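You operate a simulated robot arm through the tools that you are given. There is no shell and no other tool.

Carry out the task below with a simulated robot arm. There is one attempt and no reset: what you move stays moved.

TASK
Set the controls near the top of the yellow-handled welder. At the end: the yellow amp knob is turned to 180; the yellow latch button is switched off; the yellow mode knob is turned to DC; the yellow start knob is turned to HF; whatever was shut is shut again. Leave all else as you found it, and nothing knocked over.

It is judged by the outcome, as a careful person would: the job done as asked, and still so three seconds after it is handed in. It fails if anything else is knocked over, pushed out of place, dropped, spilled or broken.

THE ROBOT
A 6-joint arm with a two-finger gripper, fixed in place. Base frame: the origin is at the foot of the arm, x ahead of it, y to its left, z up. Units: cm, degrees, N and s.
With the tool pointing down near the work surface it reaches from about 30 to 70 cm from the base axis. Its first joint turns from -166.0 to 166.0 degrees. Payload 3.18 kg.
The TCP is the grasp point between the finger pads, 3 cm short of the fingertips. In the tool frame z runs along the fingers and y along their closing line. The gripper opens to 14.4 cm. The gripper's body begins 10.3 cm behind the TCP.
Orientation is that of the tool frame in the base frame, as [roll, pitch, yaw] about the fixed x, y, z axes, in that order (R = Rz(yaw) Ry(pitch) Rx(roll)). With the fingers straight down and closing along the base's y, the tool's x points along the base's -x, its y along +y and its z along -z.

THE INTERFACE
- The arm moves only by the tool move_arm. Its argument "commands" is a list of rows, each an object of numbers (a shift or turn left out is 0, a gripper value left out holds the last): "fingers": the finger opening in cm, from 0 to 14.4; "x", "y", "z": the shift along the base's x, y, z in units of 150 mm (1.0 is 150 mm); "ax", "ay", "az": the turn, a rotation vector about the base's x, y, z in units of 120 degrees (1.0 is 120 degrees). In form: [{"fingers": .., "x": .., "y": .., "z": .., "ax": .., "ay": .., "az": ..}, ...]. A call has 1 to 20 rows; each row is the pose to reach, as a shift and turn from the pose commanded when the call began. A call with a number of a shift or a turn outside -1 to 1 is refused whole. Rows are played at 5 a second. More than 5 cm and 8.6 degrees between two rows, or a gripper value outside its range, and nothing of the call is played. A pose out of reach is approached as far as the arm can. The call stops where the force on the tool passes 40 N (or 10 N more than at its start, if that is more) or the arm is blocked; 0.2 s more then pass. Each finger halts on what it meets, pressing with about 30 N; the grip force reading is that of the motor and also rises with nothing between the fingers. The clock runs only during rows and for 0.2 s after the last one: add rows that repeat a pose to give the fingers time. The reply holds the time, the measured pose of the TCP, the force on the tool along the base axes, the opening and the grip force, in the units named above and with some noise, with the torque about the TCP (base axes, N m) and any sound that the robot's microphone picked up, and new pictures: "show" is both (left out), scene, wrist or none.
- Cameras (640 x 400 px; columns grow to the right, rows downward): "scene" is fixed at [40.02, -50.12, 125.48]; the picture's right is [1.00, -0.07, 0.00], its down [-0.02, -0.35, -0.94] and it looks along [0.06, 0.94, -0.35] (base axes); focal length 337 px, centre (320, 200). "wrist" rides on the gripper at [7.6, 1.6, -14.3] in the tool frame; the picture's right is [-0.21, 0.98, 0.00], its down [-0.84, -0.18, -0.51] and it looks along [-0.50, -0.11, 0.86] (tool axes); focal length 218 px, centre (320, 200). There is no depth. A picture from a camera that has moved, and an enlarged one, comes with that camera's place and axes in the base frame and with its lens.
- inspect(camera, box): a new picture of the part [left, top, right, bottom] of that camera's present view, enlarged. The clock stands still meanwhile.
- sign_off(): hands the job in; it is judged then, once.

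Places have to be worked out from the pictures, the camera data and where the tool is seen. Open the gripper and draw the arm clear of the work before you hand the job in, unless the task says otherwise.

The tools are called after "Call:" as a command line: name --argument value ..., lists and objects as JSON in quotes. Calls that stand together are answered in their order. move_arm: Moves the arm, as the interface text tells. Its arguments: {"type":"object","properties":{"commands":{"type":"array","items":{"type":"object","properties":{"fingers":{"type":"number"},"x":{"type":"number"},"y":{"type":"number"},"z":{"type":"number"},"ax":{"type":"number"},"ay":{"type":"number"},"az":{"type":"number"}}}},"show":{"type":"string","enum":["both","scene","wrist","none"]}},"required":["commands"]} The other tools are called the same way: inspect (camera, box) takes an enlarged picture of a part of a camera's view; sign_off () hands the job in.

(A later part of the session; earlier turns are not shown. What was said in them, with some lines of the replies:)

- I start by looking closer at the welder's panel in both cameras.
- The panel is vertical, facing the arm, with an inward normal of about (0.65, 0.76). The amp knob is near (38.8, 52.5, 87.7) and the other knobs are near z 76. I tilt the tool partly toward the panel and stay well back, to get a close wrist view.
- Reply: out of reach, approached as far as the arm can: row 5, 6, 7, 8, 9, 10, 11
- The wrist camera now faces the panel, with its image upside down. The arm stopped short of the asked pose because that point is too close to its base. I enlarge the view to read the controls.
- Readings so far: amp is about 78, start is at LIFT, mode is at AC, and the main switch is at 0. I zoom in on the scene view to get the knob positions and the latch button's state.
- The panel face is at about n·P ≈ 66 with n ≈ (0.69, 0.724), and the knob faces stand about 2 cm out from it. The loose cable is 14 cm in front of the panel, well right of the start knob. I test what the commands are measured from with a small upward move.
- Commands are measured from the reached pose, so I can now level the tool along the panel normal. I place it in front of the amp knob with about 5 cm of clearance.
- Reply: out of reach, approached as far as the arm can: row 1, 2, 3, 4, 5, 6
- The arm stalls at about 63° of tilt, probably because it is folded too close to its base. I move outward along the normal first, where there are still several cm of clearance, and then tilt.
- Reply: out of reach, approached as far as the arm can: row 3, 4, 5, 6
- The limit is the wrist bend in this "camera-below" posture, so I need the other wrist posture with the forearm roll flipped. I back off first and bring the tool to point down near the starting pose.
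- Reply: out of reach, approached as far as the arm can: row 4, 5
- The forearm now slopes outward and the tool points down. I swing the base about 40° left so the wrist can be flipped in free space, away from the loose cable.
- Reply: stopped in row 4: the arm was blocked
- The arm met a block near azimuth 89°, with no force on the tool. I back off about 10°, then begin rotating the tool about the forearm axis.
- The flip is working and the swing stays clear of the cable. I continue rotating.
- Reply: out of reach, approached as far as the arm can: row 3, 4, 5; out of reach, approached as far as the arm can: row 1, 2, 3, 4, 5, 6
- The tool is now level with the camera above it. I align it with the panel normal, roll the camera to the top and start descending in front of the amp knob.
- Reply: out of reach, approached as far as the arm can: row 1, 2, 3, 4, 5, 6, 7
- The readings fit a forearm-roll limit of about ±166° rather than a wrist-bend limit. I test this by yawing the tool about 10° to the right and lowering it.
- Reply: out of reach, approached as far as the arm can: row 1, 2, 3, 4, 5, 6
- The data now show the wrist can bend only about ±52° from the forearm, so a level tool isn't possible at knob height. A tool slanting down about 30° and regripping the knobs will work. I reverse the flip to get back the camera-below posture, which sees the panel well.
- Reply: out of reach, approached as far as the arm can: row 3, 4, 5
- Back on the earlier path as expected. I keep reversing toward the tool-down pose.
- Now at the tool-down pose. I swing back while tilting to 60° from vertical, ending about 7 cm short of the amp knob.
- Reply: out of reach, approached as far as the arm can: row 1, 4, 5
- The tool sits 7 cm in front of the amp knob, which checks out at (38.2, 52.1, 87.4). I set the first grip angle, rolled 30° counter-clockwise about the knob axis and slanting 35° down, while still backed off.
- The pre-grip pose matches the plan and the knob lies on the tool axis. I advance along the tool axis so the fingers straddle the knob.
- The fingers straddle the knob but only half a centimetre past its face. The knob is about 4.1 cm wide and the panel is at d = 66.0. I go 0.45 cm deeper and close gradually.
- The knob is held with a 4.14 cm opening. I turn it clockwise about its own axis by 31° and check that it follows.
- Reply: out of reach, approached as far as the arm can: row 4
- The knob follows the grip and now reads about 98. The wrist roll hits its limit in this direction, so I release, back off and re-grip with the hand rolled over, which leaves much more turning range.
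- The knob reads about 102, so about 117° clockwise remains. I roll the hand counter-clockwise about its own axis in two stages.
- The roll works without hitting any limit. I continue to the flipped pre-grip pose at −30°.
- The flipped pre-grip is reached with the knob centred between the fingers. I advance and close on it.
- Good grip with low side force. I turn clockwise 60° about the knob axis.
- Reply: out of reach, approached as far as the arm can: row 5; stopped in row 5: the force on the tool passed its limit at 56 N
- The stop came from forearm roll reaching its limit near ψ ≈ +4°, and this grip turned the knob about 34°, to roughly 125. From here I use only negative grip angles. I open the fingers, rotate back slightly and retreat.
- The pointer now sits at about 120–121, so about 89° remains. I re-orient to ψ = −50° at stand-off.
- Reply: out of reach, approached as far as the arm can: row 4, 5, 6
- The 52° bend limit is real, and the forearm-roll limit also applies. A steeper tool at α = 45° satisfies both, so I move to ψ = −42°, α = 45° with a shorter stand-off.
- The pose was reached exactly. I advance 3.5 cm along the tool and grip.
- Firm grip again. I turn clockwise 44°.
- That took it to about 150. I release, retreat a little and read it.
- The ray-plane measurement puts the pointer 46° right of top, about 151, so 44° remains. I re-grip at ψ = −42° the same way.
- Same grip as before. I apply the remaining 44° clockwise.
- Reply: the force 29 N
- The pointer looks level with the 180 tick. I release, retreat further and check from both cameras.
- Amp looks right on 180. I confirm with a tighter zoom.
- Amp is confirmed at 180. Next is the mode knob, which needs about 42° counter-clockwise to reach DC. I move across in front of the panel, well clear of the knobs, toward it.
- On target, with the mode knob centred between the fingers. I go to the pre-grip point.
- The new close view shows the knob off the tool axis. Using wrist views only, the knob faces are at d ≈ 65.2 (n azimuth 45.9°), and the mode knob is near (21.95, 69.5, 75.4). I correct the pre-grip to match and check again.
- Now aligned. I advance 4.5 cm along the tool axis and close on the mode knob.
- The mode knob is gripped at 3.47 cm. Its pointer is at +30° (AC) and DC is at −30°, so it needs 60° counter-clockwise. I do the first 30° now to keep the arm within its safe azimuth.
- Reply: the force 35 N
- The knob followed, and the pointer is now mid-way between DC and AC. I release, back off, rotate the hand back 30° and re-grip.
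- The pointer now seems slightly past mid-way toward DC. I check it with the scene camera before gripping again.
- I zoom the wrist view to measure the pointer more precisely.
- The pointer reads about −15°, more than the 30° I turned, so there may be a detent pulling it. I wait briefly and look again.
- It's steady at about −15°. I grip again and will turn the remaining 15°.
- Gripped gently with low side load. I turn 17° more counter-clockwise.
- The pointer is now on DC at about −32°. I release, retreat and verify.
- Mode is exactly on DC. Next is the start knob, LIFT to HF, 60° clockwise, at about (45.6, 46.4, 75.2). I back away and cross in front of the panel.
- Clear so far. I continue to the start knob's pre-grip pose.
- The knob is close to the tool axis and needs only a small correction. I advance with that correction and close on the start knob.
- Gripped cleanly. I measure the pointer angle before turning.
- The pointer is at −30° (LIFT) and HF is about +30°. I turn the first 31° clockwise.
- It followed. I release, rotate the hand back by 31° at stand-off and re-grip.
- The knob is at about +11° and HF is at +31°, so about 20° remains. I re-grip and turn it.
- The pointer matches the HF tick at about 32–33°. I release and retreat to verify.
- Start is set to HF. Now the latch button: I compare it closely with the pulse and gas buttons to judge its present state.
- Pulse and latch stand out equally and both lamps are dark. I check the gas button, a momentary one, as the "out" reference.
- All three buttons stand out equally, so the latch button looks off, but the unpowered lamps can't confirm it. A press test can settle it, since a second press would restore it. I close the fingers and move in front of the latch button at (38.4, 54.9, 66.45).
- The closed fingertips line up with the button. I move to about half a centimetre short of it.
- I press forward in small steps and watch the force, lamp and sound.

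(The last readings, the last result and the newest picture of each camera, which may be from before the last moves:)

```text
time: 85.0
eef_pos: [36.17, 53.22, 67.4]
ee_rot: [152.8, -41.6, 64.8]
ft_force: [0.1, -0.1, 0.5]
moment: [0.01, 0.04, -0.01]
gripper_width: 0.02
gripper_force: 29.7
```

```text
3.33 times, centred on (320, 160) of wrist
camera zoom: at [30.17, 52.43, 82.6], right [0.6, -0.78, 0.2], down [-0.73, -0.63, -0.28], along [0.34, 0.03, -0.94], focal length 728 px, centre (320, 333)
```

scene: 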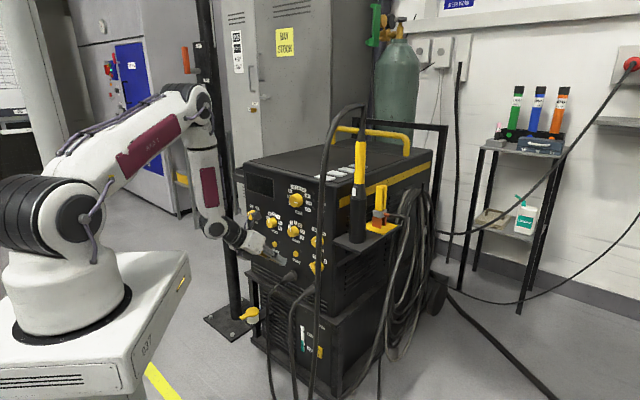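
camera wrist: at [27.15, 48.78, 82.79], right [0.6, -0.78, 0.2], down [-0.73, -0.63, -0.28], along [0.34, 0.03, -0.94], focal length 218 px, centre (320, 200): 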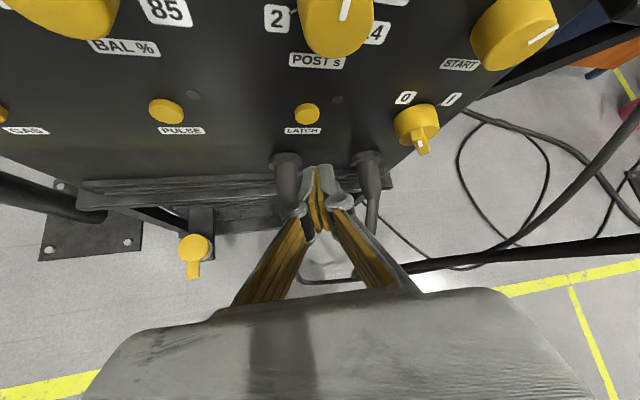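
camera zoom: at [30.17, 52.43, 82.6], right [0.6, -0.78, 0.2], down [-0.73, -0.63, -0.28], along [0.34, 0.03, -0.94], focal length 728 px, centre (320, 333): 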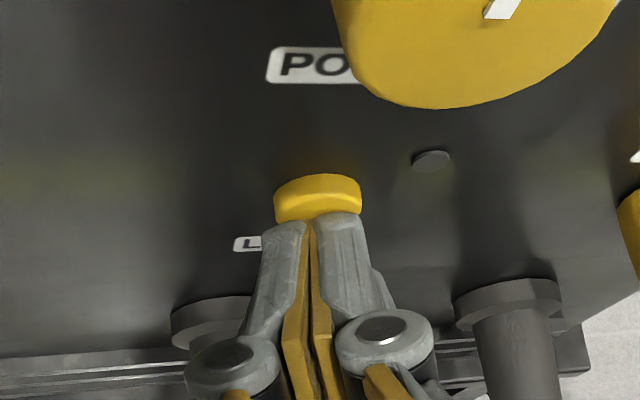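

No contact force yet. I continue in small steps.

Call:
move_arm --commands '[{"x": 0.007, "y": 0.0072}, {"x": 0.0116, "y": 0.012}, {"x": 0.0162, "y": 0.0168}, {"x": 0.0209, "y": 0.0216}]' --show "none"

Call:
inspect --camera "wrist" --box '[260, 100, 380, 220]'

```text
time: 86.0
eef_pos: [36.42, 53.42, 67.43]
ee_rot: [152.9, -41.5, 64.9]
ft_force: [-6.9, -5.0, 1.2]
moment: [-0.04, 0.03, -0.02]
gripper_width: 0.58
gripper_force: 30.1
heard: click
```

```text
3.33 times, centred on (320, 160) of wrist
camera zoom: at [30.48, 52.78, 82.58], right [0.6, -0.78, 0.2], down [-0.73, -0.63, -0.28], along [0.34, 0.03, -0.94], focal length 728 px, centre (320, 333)
```

zoom: 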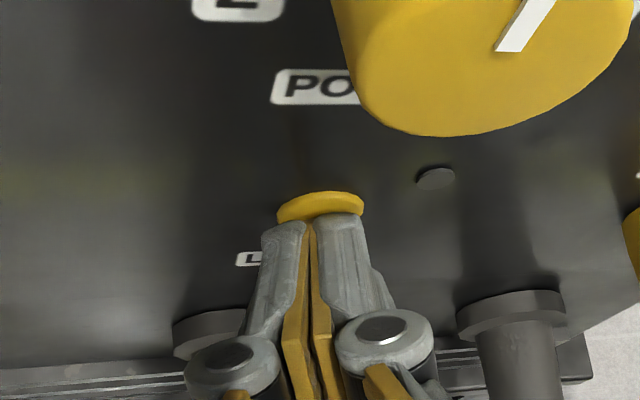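

I heard a click with 8.5 N of force. I retract about 3 cm and look at the lamp and button.

Call:
move_arm --commands '[{"x": -0.0464, "y": -0.0479}, {"x": -0.0928, "y": -0.0957}, {"x": -0.139, "y": -0.1436}, {"x": -0.139, "y": -0.1436}]' --show "none"

Call:
inspect --camera "wrist" --box '[260, 90, 380, 200]'

Call:
inspect --camera "scene" --box '[262, 220, 322, 258]'

Call:
inspect --camera "scene" --box '[240, 160, 340, 282]'

```text
time: 87.0
eef_pos: [34.39, 51.45, 67.5]
ee_rot: [152.8, -41.7, 64.9]
ft_force: [-0.1, -0.8, 1.1]
moment: [0.01, 0.03, 0.02]
gripper_width: 0.0
gripper_force: 30.5
```

```text
3.64 times, centred on (320, 145) of wrist
camera zoom: at [28.46, 50.72, 82.76], right [0.6, -0.78, 0.2], down [-0.73, -0.63, -0.28], along [0.34, 0.03, -0.94], focal length 794 px, centre (320, 400)
```

zoom: 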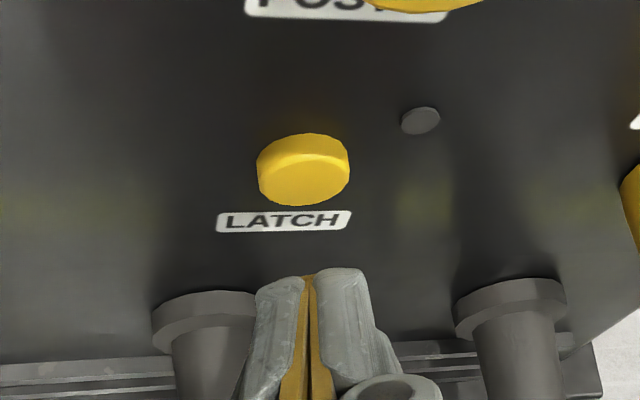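

```text
10.53 times, centred on (292, 239) of scene
camera zoom: at [40.02, -50.12, 125.48], right [1.0, -0.07, 0.0], down [-0.02, -0.35, -0.94], along [0.06, 0.94, -0.35], focal length 3548 px, centre (615, -210)
```

zoom: 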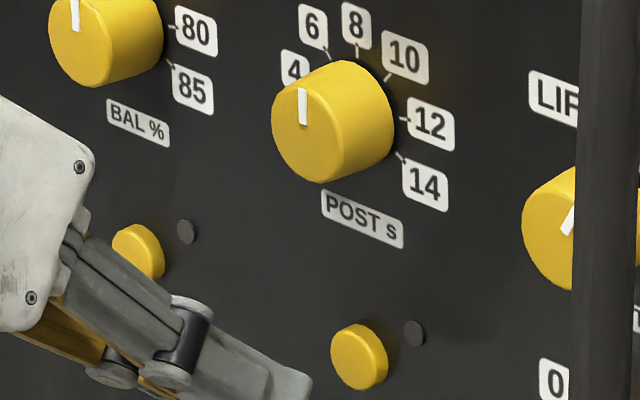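

```text
3.28 times, centred on (290, 221) of scene
camera zoom: at [40.02, -50.12, 125.48], right [1.0, -0.07, 0.0], down [-0.02, -0.35, -0.94], along [0.06, 0.94, -0.35], focal length 1105 px, centre (418, 131)
```

zoom: 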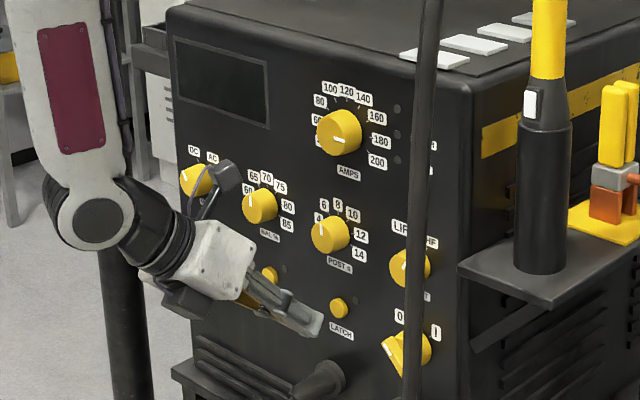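

The click registered, but the lamp stays dark and the button springs back. The lamps are dead because the main switch is at 0, so I need a closer look at that switch. I back off and inspect it.

Call:
move_arm --commands '[{"x": -0.1, "y": -0.1, "z": 0.1}, {"x": -0.2, "y": -0.2, "z": 0.25}, {"x": -0.2, "y": -0.2, "z": 0.25}]' --show "wrist"

Call:
inspect --camera "wrist" --box '[370, 70, 470, 170]'

Call:
inspect --camera "scene" --box '[290, 235, 340, 285]'

```text
time: 87.8
eef_pos: [31.49, 48.25, 71.17]
ee_rot: [152.7, -41.6, 64.9]
ft_force: [-0.6, -0.5, 0.7]
moment: [-0.02, 0.06, 0.04]
gripper_width: 0.01
gripper_force: 30.6
camera wrist: at [25.5, 47.49, 86.43], right [0.6, -0.78, 0.2], down [-0.73, -0.63, -0.28], along [0.34, 0.03, -0.94], focal length 218 px, centre (320, 200)
```

wrist: 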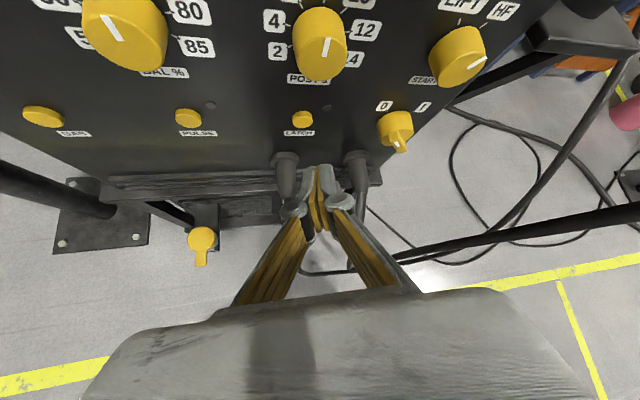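

```text
4.00 times, centred on (420, 120) of wrist
camera zoom: at [25.5, 47.49, 86.43], right [0.6, -0.78, 0.2], down [-0.73, -0.63, -0.28], along [0.34, 0.03, -0.94], focal length 873 px, centre (-80, 520)
```

zoom: 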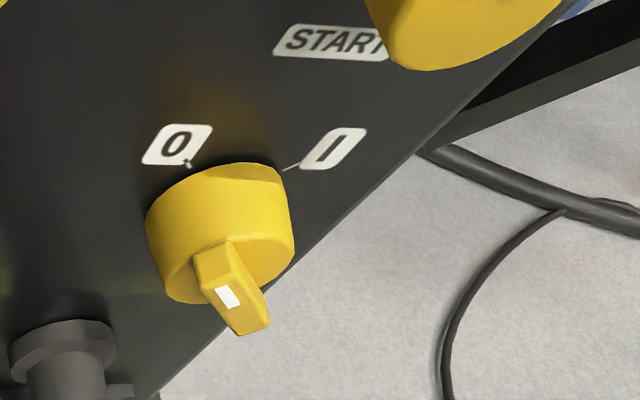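

```text
8.00 times, centred on (315, 260) of scene
camera zoom: at [40.02, -50.12, 125.48], right [1.0, -0.07, 0.0], down [-0.02, -0.35, -0.94], along [0.06, 0.94, -0.35], focal length 2696 px, centre (360, -280)
```

zoom: 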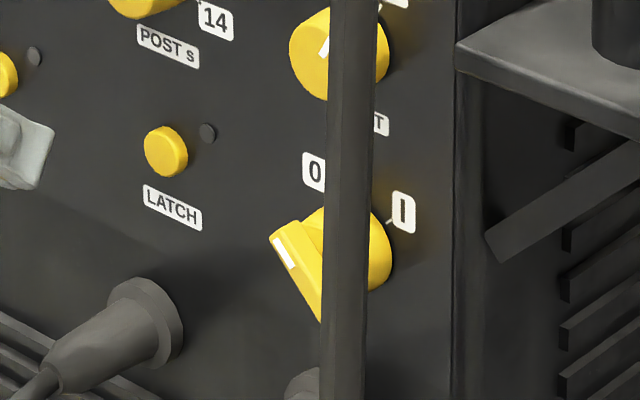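

The lamps are unpowered, so whether the latch is now on or off can't be seen. Briefly powering the panel would show its lamp, after which I'd return the switch to 0. I move over to look at the main switch's handle first.

Call:
move_arm --commands '[{"x": 0.16, "y": -0.154, "z": 0.06}, {"x": 0.32, "y": -0.309, "z": 0.1}, {"x": 0.48, "y": -0.463, "z": 0.12}, {"x": 0.48, "y": -0.463, "z": 0.12}]' --show "both"

Call:
inspect --camera "wrist" --box '[280, 90, 380, 170]'

```text
time: 88.8
eef_pos: [38.58, 41.37, 73.57]
ee_rot: [152.8, -41.5, 64.9]
ft_force: [0.2, -0.6, 0.3]
moment: [0.0, -0.03, -0.04]
gripper_width: 0.0
gripper_force: 31.0
camera wrist: at [32.64, 40.54, 88.63], right [0.6, -0.78, 0.2], down [-0.73, -0.63, -0.28], along [0.34, 0.03, -0.94], focal length 218 px, centre (320, 200)
```

scene: 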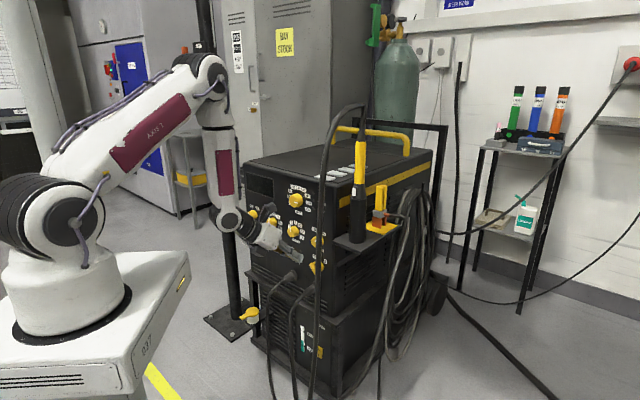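
wrist: 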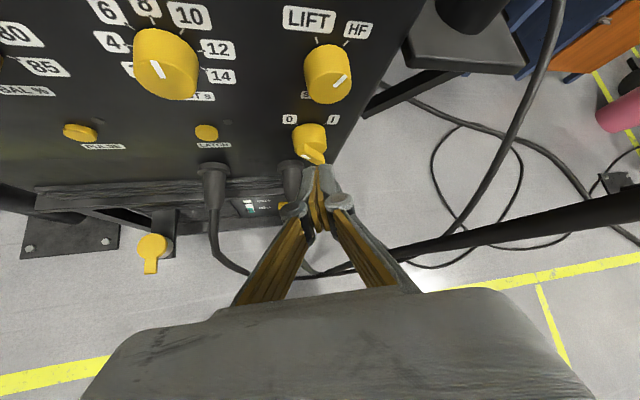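

```text
5.00 times, centred on (330, 130) of wrist
camera zoom: at [32.64, 40.54, 88.63], right [0.6, -0.78, 0.2], down [-0.73, -0.63, -0.28], along [0.34, 0.03, -0.94], focal length 1091 px, centre (270, 550)
```

zoom: 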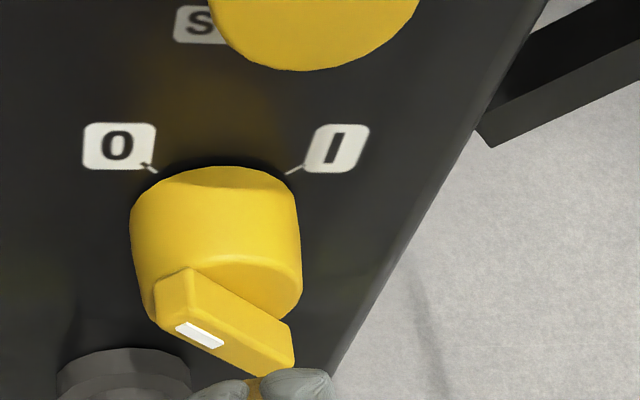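

The switch has a proud bar handle, about 1.7 cm beyond its body, pointing at 0, with I a quarter turn clockwise. I can nudge it with the closed fingertips, so I position them left of the bar and verify before pushing.

Call:
move_arm --commands '[{"x": 0.013, "y": 0.063, "z": -0.15}, {"x": 0.026, "y": 0.126, "z": -0.3}, {"x": 0.0387, "y": 0.189, "z": -0.451}, {"x": 0.0387, "y": 0.189, "z": -0.451}]' --show "scene"

Call:
inspect --camera "wrist" --box '[260, 80, 400, 190]'

Call:
inspect --camera "scene" --box '[280, 230, 340, 290]'

```text
time: 89.8
eef_pos: [39.02, 44.28, 66.42]
ee_rot: [152.8, -41.5, 64.9]
ft_force: [-0.7, 0.1, 0.8]
moment: [-0.06, -0.02, -0.03]
gripper_width: 0.0
gripper_force: 30.6
```

scene: 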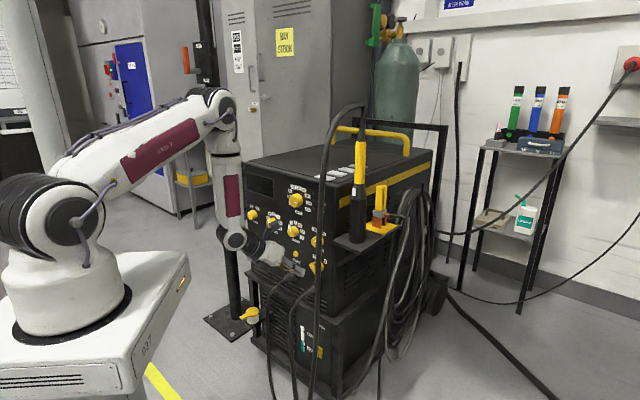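

```text
3.64 times, centred on (330, 135) of wrist
camera zoom: at [33.14, 43.58, 81.6], right [0.6, -0.78, 0.2], down [-0.73, -0.63, -0.28], along [0.34, 0.03, -0.94], focal length 794 px, centre (284, 436)
```

zoom: 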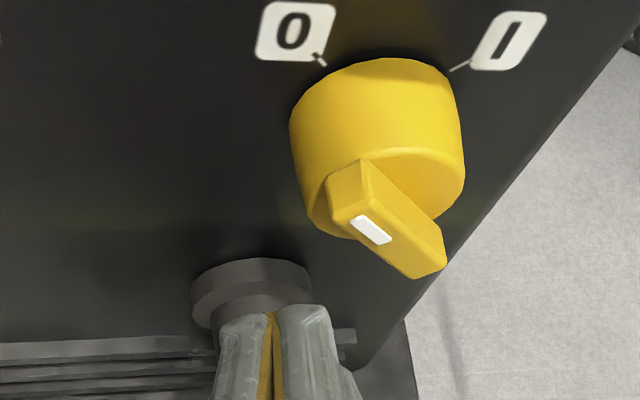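

```text
6.67 times, centred on (310, 260) of scene
camera zoom: at [40.02, -50.12, 125.48], right [1.0, -0.07, 0.0], down [-0.02, -0.35, -0.94], along [0.06, 0.94, -0.35], focal length 2247 px, centre (387, -200)
```

zoom: 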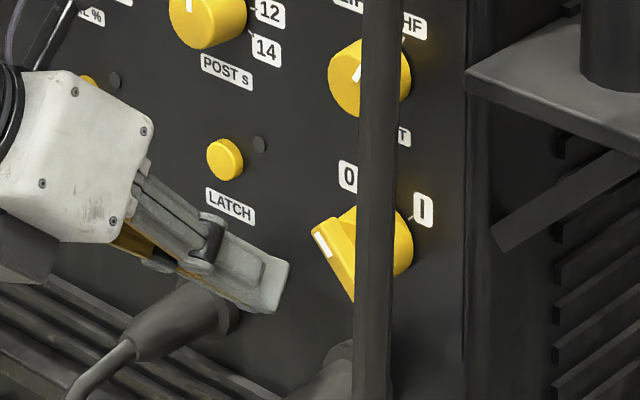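

The fingertips are correctly placed left of the bar and clear of the plugs. I move forward to bar depth and push its upper end clockwise in small steps.

Call:
move_arm --commands '[{"x": 0.055, "y": 0.057}, {"x": 0.1114, "y": 0.1148}, {"x": 0.1294, "y": 0.0974, "z": 0.011}, {"x": 0.1473, "y": 0.08, "z": 0.022}, {"x": 0.1569, "y": 0.0707, "z": 0.045}, {"x": 0.1664, "y": 0.0614, "z": 0.0687}]' --show "none"

Call:
inspect --camera "wrist" --box '[260, 80, 400, 190]'

```text
time: 91.2
eef_pos: [41.56, 45.16, 67.02]
ee_rot: [153.0, -41.2, 64.9]
ft_force: [-16.7, 3.5, -17.5]
moment: [0.1, 0.59, 0.14]
gripper_width: 0.0
gripper_force: 30.4
```

```text
3.64 times, centred on (330, 135) of wrist
camera zoom: at [35.61, 44.48, 82.27], right [0.6, -0.78, 0.2], down [-0.73, -0.63, -0.28], along [0.34, 0.02, -0.94], focal length 794 px, centre (284, 436)
```

zoom: 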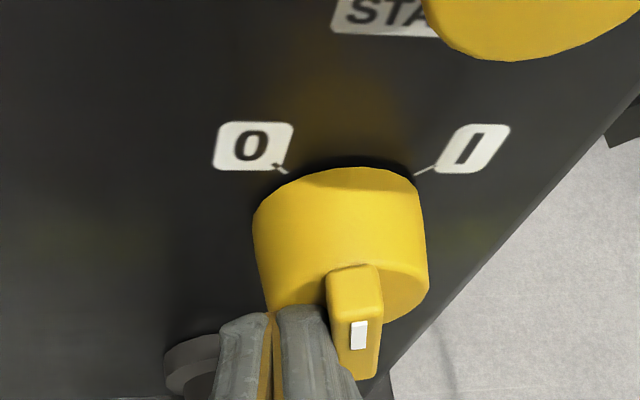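

The handle is halfway round, at 24 N. I keep pushing its upper end to the right.

Call:
move_arm --commands '[{"x": 0.0105, "y": -0.0102, "z": 0.0277}, {"x": 0.0211, "y": -0.0204, "z": 0.0553}, {"x": 0.0283, "y": -0.0274, "z": 0.0753}, {"x": 0.0354, "y": -0.0344, "z": 0.0953}, {"x": 0.045, "y": -0.0436, "z": 0.1087}]' --show "none"

Call:
inspect --camera "wrist" --box '[260, 80, 400, 190]'

Call:
inspect --camera "scene" --box '[240, 160, 340, 282]'

```text
time: 91.7
eef_pos: [41.52, 45.14, 67.58]
ee_rot: [153.3, -41.1, 65.1]
ft_force: [-4.8, 3.1, 0.9]
moment: [0.03, 0.08, 0.06]
gripper_width: 0.0
gripper_force: 30.0
stopped in row 2: the force on the tool passed its limit at 44 N (the readings are from after the stop); the commanded pose is now the measured one
```

```text
3.64 times, centred on (330, 135) of wrist
camera zoom: at [35.58, 44.48, 82.73], right [0.6, -0.77, 0.19], down [-0.72, -0.64, -0.27], along [0.34, 0.03, -0.94], focal length 794 px, centre (284, 436)
```

zoom: 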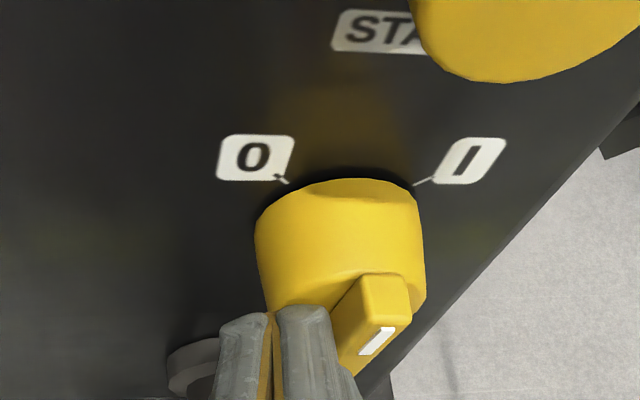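

```text
3.28 times, centred on (290, 221) of scene
camera zoom: at [40.02, -50.12, 125.48], right [1.0, -0.07, 0.0], down [-0.02, -0.35, -0.94], along [0.06, 0.94, -0.35], focal length 1105 px, centre (418, 131)
```

zoom: 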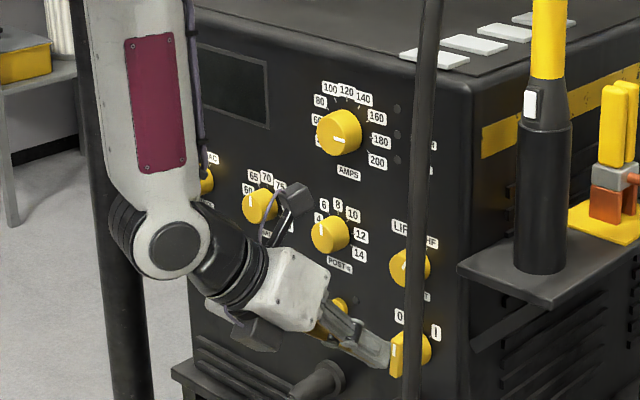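

The handle is past upright. I continue the push to reach I.

Call:
move_arm --commands '[{"x": 0.0091, "y": -0.0088, "z": 0.0145}, {"x": 0.0182, "y": -0.0176, "z": 0.029}, {"x": 0.0273, "y": -0.0265, "z": 0.0435}, {"x": 0.0364, "y": -0.0353, "z": 0.058}, {"x": 0.0455, "y": -0.0441, "z": 0.0653}]' --show "none"

Call:
inspect --camera "wrist" --box '[260, 80, 400, 190]'

Call:
inspect --camera "scene" --box '[240, 160, 340, 282]'

```text
time: 92.5
eef_pos: [41.5, 44.91, 68.16]
ee_rot: [153.2, -40.9, 65.5]
ft_force: [-10.1, -3.2, 8.4]
moment: [-0.07, 0.0, -0.04]
gripper_width: 0.01
gripper_force: 30.6
stopped in row 4: the force on the tool passed its limit at 43 N (the readings are from after the stop); the commanded pose is now the measured one
```

```text
3.64 times, centred on (330, 135) of wrist
camera zoom: at [35.76, 44.17, 83.4], right [0.61, -0.77, 0.19], down [-0.72, -0.64, -0.27], along [0.33, 0.03, -0.94], focal length 794 px, centre (284, 436)
```

zoom: 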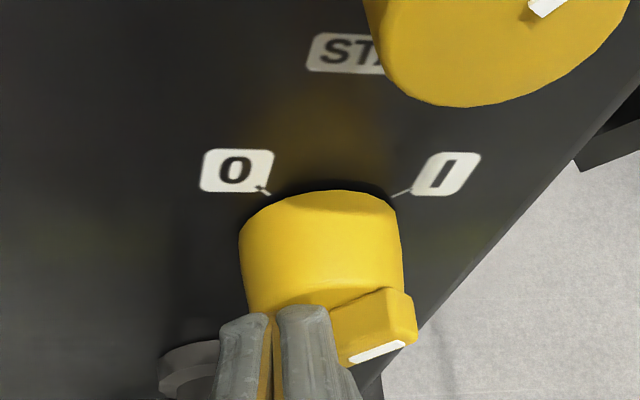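

```text
3.28 times, centred on (290, 221) of scene
camera zoom: at [40.02, -50.12, 125.48], right [1.0, -0.07, 0.0], down [-0.02, -0.35, -0.94], along [0.06, 0.94, -0.35], focal length 1105 px, centre (418, 131)
```

zoom: 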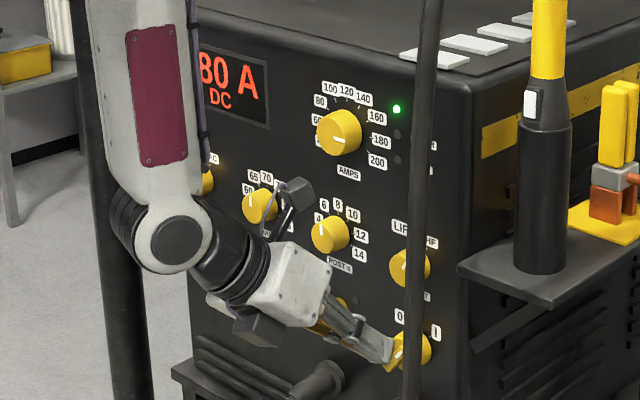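

Power came up: the ON lamp is green and the display reads "…80 A DC". I back off to see the latch lamp and the full display.

Call:
move_arm --commands '[{"x": -0.08, "y": -0.06, "z": 0.0}, {"x": -0.17, "y": -0.15, "z": 0.1}, {"x": -0.27, "y": -0.25, "z": 0.25}, {"x": -0.27, "y": -0.25, "z": 0.25}]' --show "both"

Call:
inspect --camera "scene" --box '[240, 160, 340, 282]'

Call:
inspect --camera "wrist" --box '[60, 80, 400, 190]'

```text
time: 93.5
eef_pos: [37.7, 40.93, 71.94]
ee_rot: [153.2, -41.0, 65.6]
ft_force: [0.4, -0.4, -0.2]
moment: [-0.01, 0.02, -0.01]
gripper_width: 0.02
gripper_force: 30.5
camera wrist: at [31.85, 40.19, 87.21], right [0.61, -0.77, 0.19], down [-0.72, -0.64, -0.27], along [0.33, 0.03, -0.94], focal length 218 px, centre (320, 200)
```

scene: 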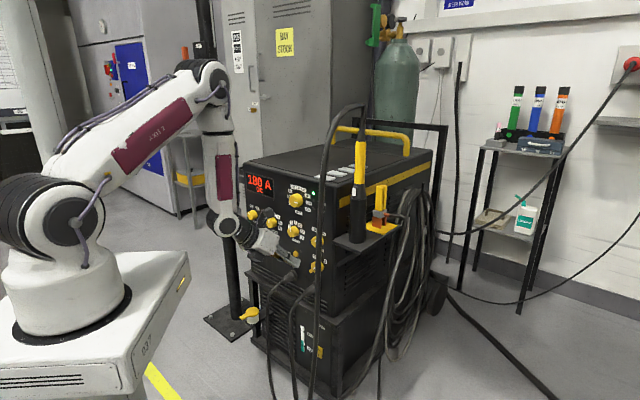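
wrist: 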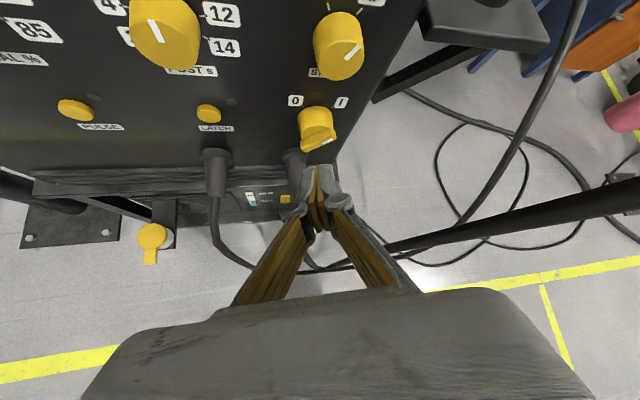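

```text
3.28 times, centred on (290, 221) of scene
camera zoom: at [40.02, -50.12, 125.48], right [1.0, -0.07, 0.0], down [-0.02, -0.35, -0.94], along [0.06, 0.94, -0.35], focal length 1105 px, centre (418, 131)
```

zoom: 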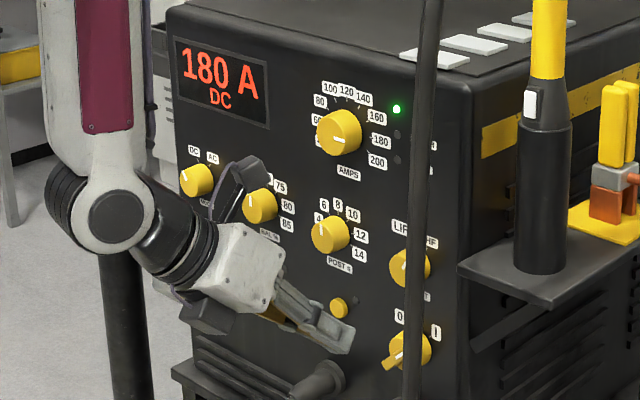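

```text
1.88 times, centred on (230, 135) of wrist
camera zoom: at [31.85, 40.19, 87.21], right [0.61, -0.77, 0.19], down [-0.72, -0.64, -0.27], along [0.33, 0.03, -0.94], focal length 411 px, centre (489, 322)
```

zoom: 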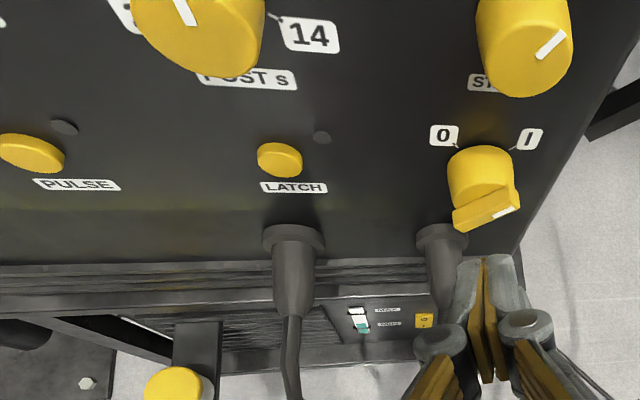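

The display reads 180 A DC, and with power on the latch lamp is dark, so the latch is off now. I must return the main switch to 0, so I place the fingertips above-left of the bar's lower end.

Call:
move_arm --commands '[{"x": 0.031, "y": 0.075, "z": -0.1}, {"x": 0.062, "y": 0.15, "z": -0.2}, {"x": 0.094, "y": 0.2247, "z": -0.306}, {"x": 0.15, "y": 0.28, "z": -0.306}, {"x": 0.2007, "y": 0.3347, "z": -0.306}, {"x": 0.2007, "y": 0.3347, "z": -0.306}]' --show "none"

Call:
inspect --camera "wrist" --box '[260, 80, 400, 190]'

Call:
inspect --camera "scene" --box '[262, 220, 342, 290]'

```text
time: 94.9
eef_pos: [40.74, 46.18, 67.29]
ee_rot: [153.4, -41.0, 65.5]
ft_force: [-0.4, -1.3, 0.4]
moment: [-0.04, 0.0, 0.01]
gripper_width: 0.0
gripper_force: 30.7
```

```text
3.64 times, centred on (330, 135) of wrist
camera zoom: at [34.97, 45.5, 82.58], right [0.61, -0.77, 0.19], down [-0.72, -0.64, -0.27], along [0.33, 0.03, -0.94], focal length 794 px, centre (284, 436)
```

zoom: 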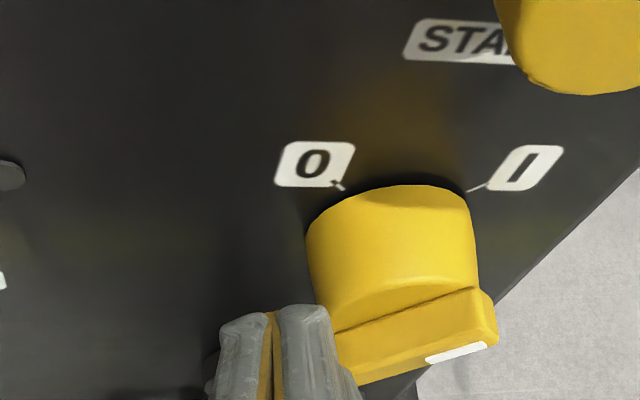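

```text
5.71 times, centred on (302, 255) of scene
camera zoom: at [40.02, -50.12, 125.48], right [1.0, -0.07, 0.0], down [-0.02, -0.35, -0.94], along [0.06, 0.94, -0.35], focal length 1926 px, centre (423, -114)
```

zoom: 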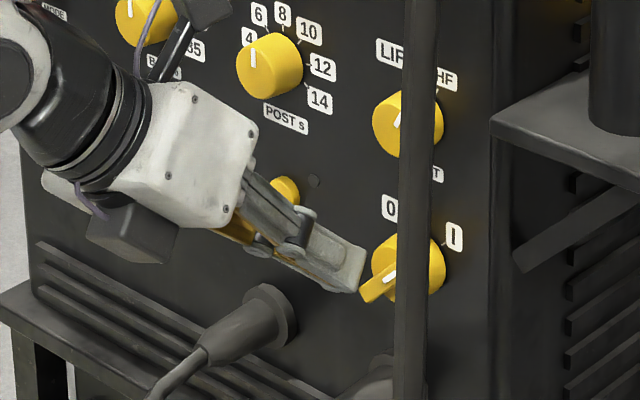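

The fingertips sit just above-left of the bar's lower end. I push it down-right, counter-clockwise, in steps.

Call:
move_arm --commands '[{"x": 0.0177, "y": -0.0172, "z": -0.0247}, {"x": 0.0354, "y": -0.0343, "z": -0.0493}, {"x": 0.045, "y": -0.0436, "z": -0.066}, {"x": 0.0545, "y": -0.0529, "z": -0.0827}, {"x": 0.0617, "y": -0.0598, "z": -0.096}, {"x": 0.0689, "y": -0.0668, "z": -0.1093}]' --show "none"

Call:
inspect --camera "wrist" --box '[260, 80, 400, 190]'

Call:
inspect --camera "scene" --box '[240, 160, 340, 290]'

```text
time: 96.3
eef_pos: [41.6, 45.12, 65.66]
ee_rot: [153.3, -41.0, 65.3]
ft_force: [-6.6, -13.3, 5.6]
moment: [-0.01, -0.11, -0.22]
gripper_width: 0.0
gripper_force: 30.8
```

```text
3.64 times, centred on (330, 135) of wrist
camera zoom: at [35.82, 44.38, 80.93], right [0.61, -0.77, 0.19], down [-0.72, -0.64, -0.27], along [0.33, 0.02, -0.94], focal length 794 px, centre (284, 436)
```

zoom: 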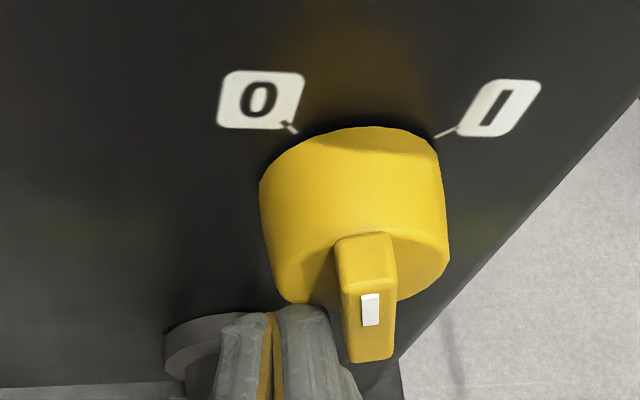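

```text
3.08 times, centred on (290, 225) of scene
camera zoom: at [40.02, -50.12, 125.48], right [1.0, -0.07, 0.0], down [-0.02, -0.35, -0.94], along [0.06, 0.94, -0.35], focal length 1037 px, centre (412, 123)
```

zoom: 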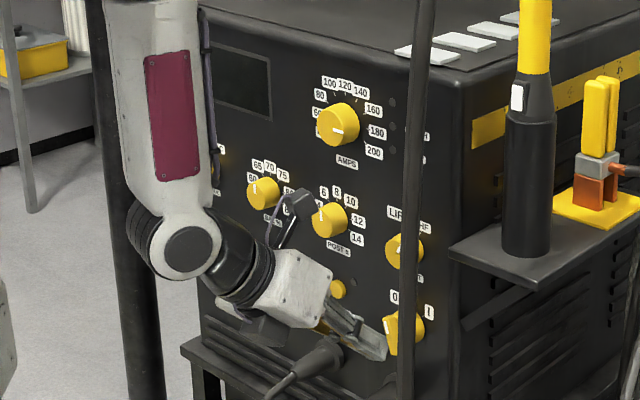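

The power is off again and the bar is upright. I continue pushing it round to 0.

Call:
move_arm --commands '[{"x": 0.0115, "y": -0.0111, "z": -0.0167}, {"x": 0.023, "y": -0.0223, "z": -0.034}, {"x": 0.0301, "y": -0.0292, "z": -0.044}, {"x": 0.0373, "y": -0.0362, "z": -0.054}, {"x": 0.0431, "y": -0.0418, "z": -0.06}]' --show "none"

Call:
inspect --camera "wrist" --box '[260, 80, 400, 190]'

```text
time: 97.5
eef_pos: [42.19, 44.7, 64.71]
ee_rot: [153.3, -41.1, 65.5]
ft_force: [-4.3, -0.4, -1.9]
moment: [-0.05, 0.04, 0.03]
gripper_width: 0.01
gripper_force: 30.7
```

```text
3.64 times, centred on (330, 135) of wrist
camera zoom: at [36.47, 43.86, 80.08], right [0.61, -0.77, 0.19], down [-0.72, -0.64, -0.27], along [0.33, 0.03, -0.94], focal length 794 px, centre (284, 436)
```

zoom: 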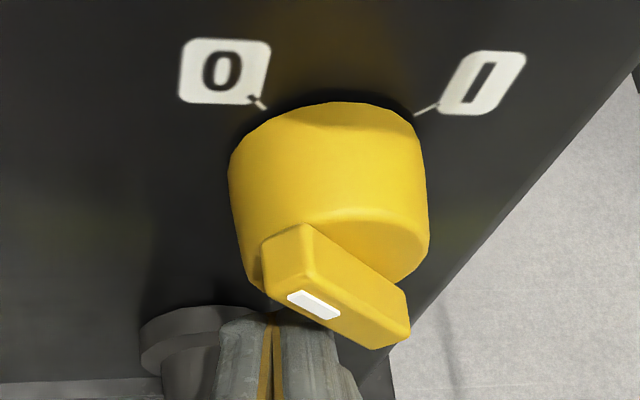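

The switch is back at 0, with its pointer at the same angle as at the start. I retreat straight back, then up and away, opening the fingers.

Call:
move_arm --commands '[{"x": -0.046, "y": -0.048}, {"x": -0.093, "y": -0.096}, {"x": -0.139, "y": -0.1436}, {"x": -0.22, "y": -0.2, "z": 0.15}, {"x": -0.32, "y": -0.25, "z": 0.38, "fingers": 3}, {"x": -0.42, "y": -0.28, "z": 0.62, "fingers": 5}, {"x": -0.42, "y": -0.28, "z": 0.62, "fingers": 5}]' --show "both"

Call:
inspect --camera "scene" --box '[240, 160, 340, 290]'

```text
time: 99.1
eef_pos: [36.05, 40.26, 74.24]
ee_rot: [153.3, -41.0, 65.4]
ft_force: [-1.1, 0.1, 0.1]
moment: [0.03, -0.01, 0.02]
gripper_width: 4.98
gripper_force: 0.0
camera wrist: at [30.27, 39.59, 89.69], right [0.61, -0.77, 0.19], down [-0.72, -0.64, -0.27], along [0.33, 0.03, -0.94], focal length 218 px, centre (320, 200)
```

scene: 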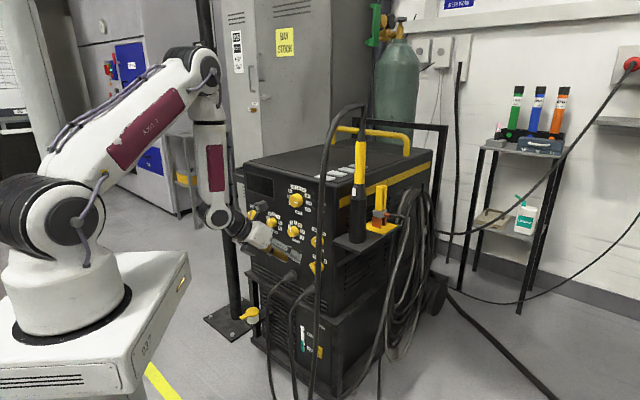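
wrist: 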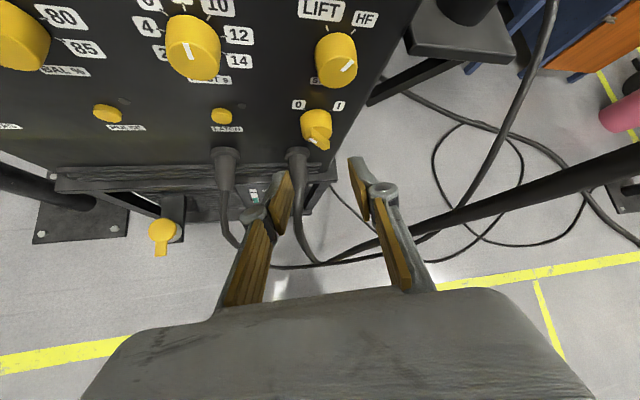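

```text
3.08 times, centred on (290, 225) of scene
camera zoom: at [40.02, -50.12, 125.48], right [1.0, -0.07, 0.0], down [-0.02, -0.35, -0.94], along [0.06, 0.94, -0.35], focal length 1037 px, centre (412, 123)
```

zoom: 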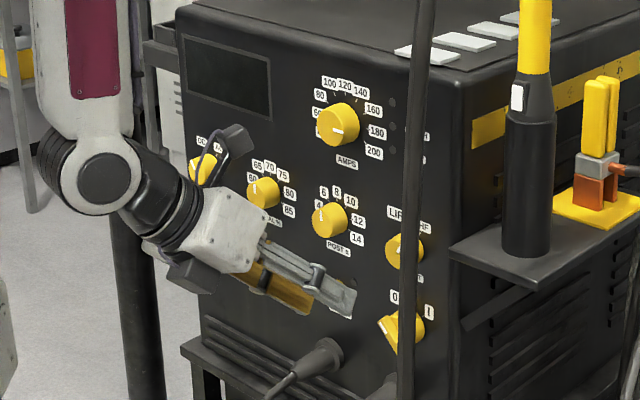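

Everything looks intact. I move the arm well clear and compare all controls with the initial pictures.

Call:
move_arm --commands '[{"x": -0.08, "y": -0.04, "z": 0.18}, {"x": -0.16, "y": -0.08, "z": 0.36}, {"x": -0.24, "y": -0.12, "z": 0.54}, {"x": -0.32, "y": -0.16, "z": 0.72}, {"x": -0.4, "y": -0.2, "z": 0.9, "fingers": 10}, {"x": -0.4, "y": -0.2, "z": 0.9, "fingers": 10}]' --show "scene"

Call:
inspect --camera "scene" --box '[240, 180, 340, 242]'

Call:
inspect --camera "scene" --box '[240, 220, 340, 282]'

```text
time: 100.5
eef_pos: [29.91, 37.14, 87.57]
ee_rot: [153.3, -41.0, 65.4]
ft_force: [0.3, 0.8, 1.1]
moment: [-0.01, 0.0, -0.02]
gripper_width: 9.99
gripper_force: 0.1
```

scene: 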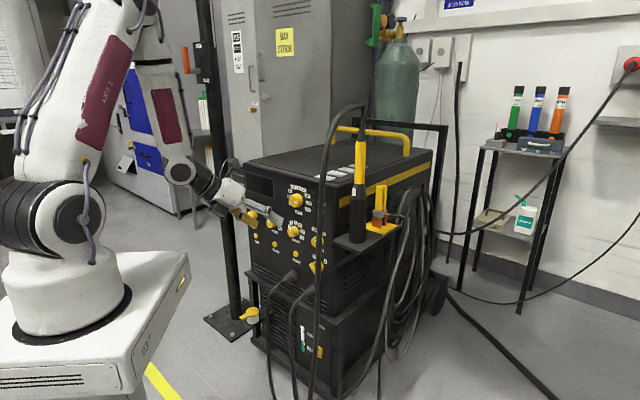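

```text
6.40 times, centred on (290, 211) of scene
camera zoom: at [40.02, -50.12, 125.48], right [1.0, -0.07, 0.0], down [-0.02, -0.35, -0.94], along [0.06, 0.94, -0.35], focal length 2157 px, centre (512, 130)
```

zoom: 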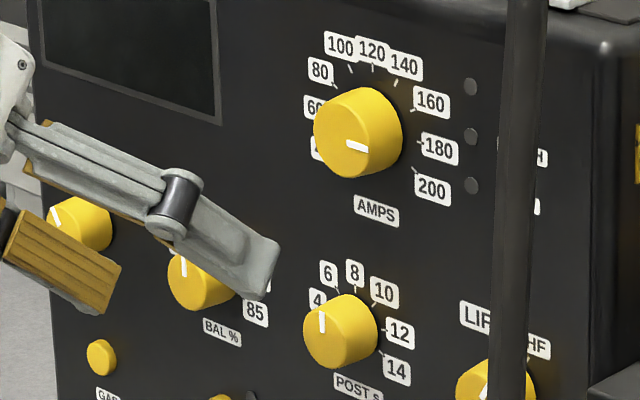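

```text
6.40 times, centred on (290, 251) of scene
camera zoom: at [40.02, -50.12, 125.48], right [1.0, -0.07, 0.0], down [-0.02, -0.35, -0.94], along [0.06, 0.94, -0.35], focal length 2157 px, centre (512, -126)
```

zoom: 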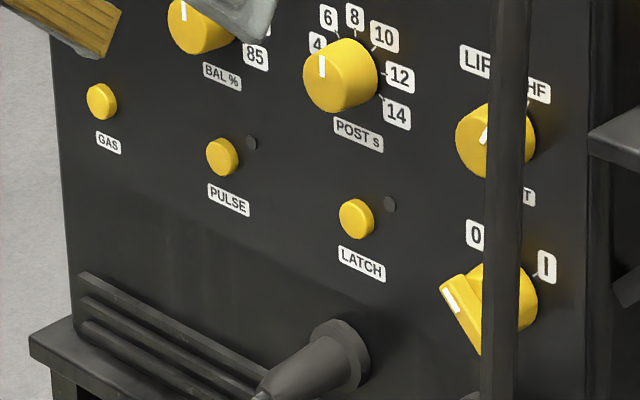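

POST, BAL, the main switch, the buttons and the torch all match the initial pictures. I lift the arm further clear, check mode once more, and then hand in.

Call:
move_arm --commands '[{"x": -0.04, "y": -0.04, "z": 0.2, "fingers": 14}, {"x": -0.08, "y": -0.08, "z": 0.4}, {"x": -0.12, "y": -0.12, "z": 0.6}, {"x": -0.16, "y": -0.16, "z": 0.8}, {"x": -0.16, "y": -0.16, "z": 0.8}]' --show "scene"

Call:
inspect --camera "scene" --box '[240, 180, 340, 242]'

Call:
inspect --camera "scene" --box '[235, 270, 395, 400]'

```text
time: 101.7
eef_pos: [27.55, 34.94, 99.6]
ee_rot: [153.4, -40.9, 65.4]
ft_force: [0.0, 0.0, 0.1]
moment: [-0.02, 0.02, -0.01]
gripper_width: 13.98
gripper_force: 0.1
```

scene: 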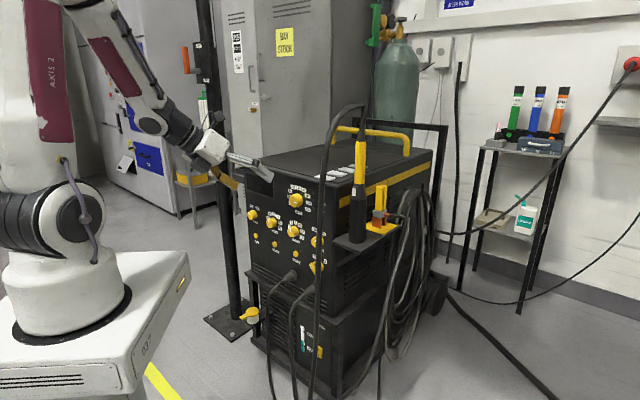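

```text
6.40 times, centred on (290, 211) of scene
camera zoom: at [40.02, -50.12, 125.48], right [1.0, -0.07, 0.0], down [-0.02, -0.35, -0.94], along [0.06, 0.94, -0.35], focal length 2157 px, centre (512, 130)
```

zoom: 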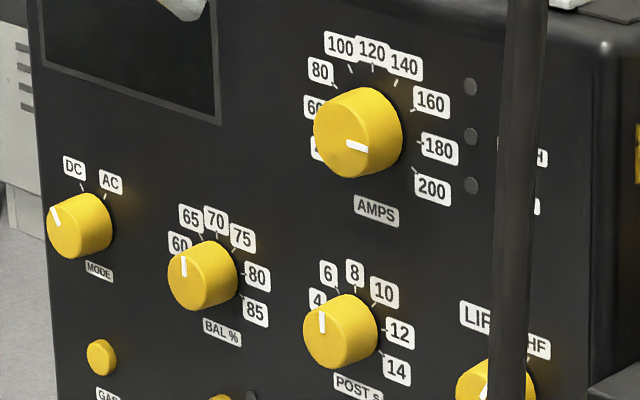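

```text
3.08 times, centred on (315, 335) of scene
camera zoom: at [40.02, -50.12, 125.48], right [1.0, -0.07, 0.0], down [-0.02, -0.35, -0.94], along [0.06, 0.94, -0.35], focal length 1037 px, centre (335, -215)
```

zoom: 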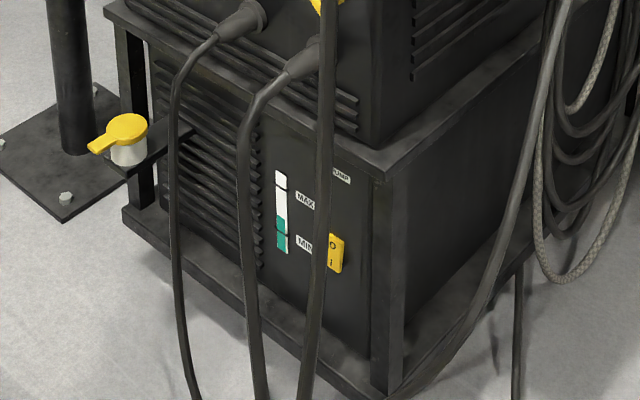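

All four settings are in place: amp at 180, latch off, mode at DC and start at HF. The main switch is back at 0, nothing else has moved, and the arm is clear with the gripper open, so I hand the job in.

Call:
sign_off

```text
The job is handed in.
```

I set the four controls and handed the job in. No verdict has come back yet.

- **Amp knob:** at 180. With the power briefly on, the welder's display read "180 A DC".
- **Mode knob:** at DC, as that display also showed.
- **Start knob:** at HF, judged by the pointer lining up with the HF tick.
- **Latch button:** off. I pressed it once and heard a click. Its lamp can't show anything with the main switch at 0, so I turned the switch to I to check. The lamp was dark, which I take as off. I couldn't see whether it was on or off before I pressed it.

I then turned the main switch back to 0, and its handle matches its starting angle. I found nothing that had to be opened. The other knobs and buttons, the torch and the cables look unchanged in the pictures. Early on the arm was blocked once while swinging in free space to the left. There was almost no force on the tool and nothing looked disturbed, but I don't know what stopped it. The gripper is open and the arm is clear of the welder.
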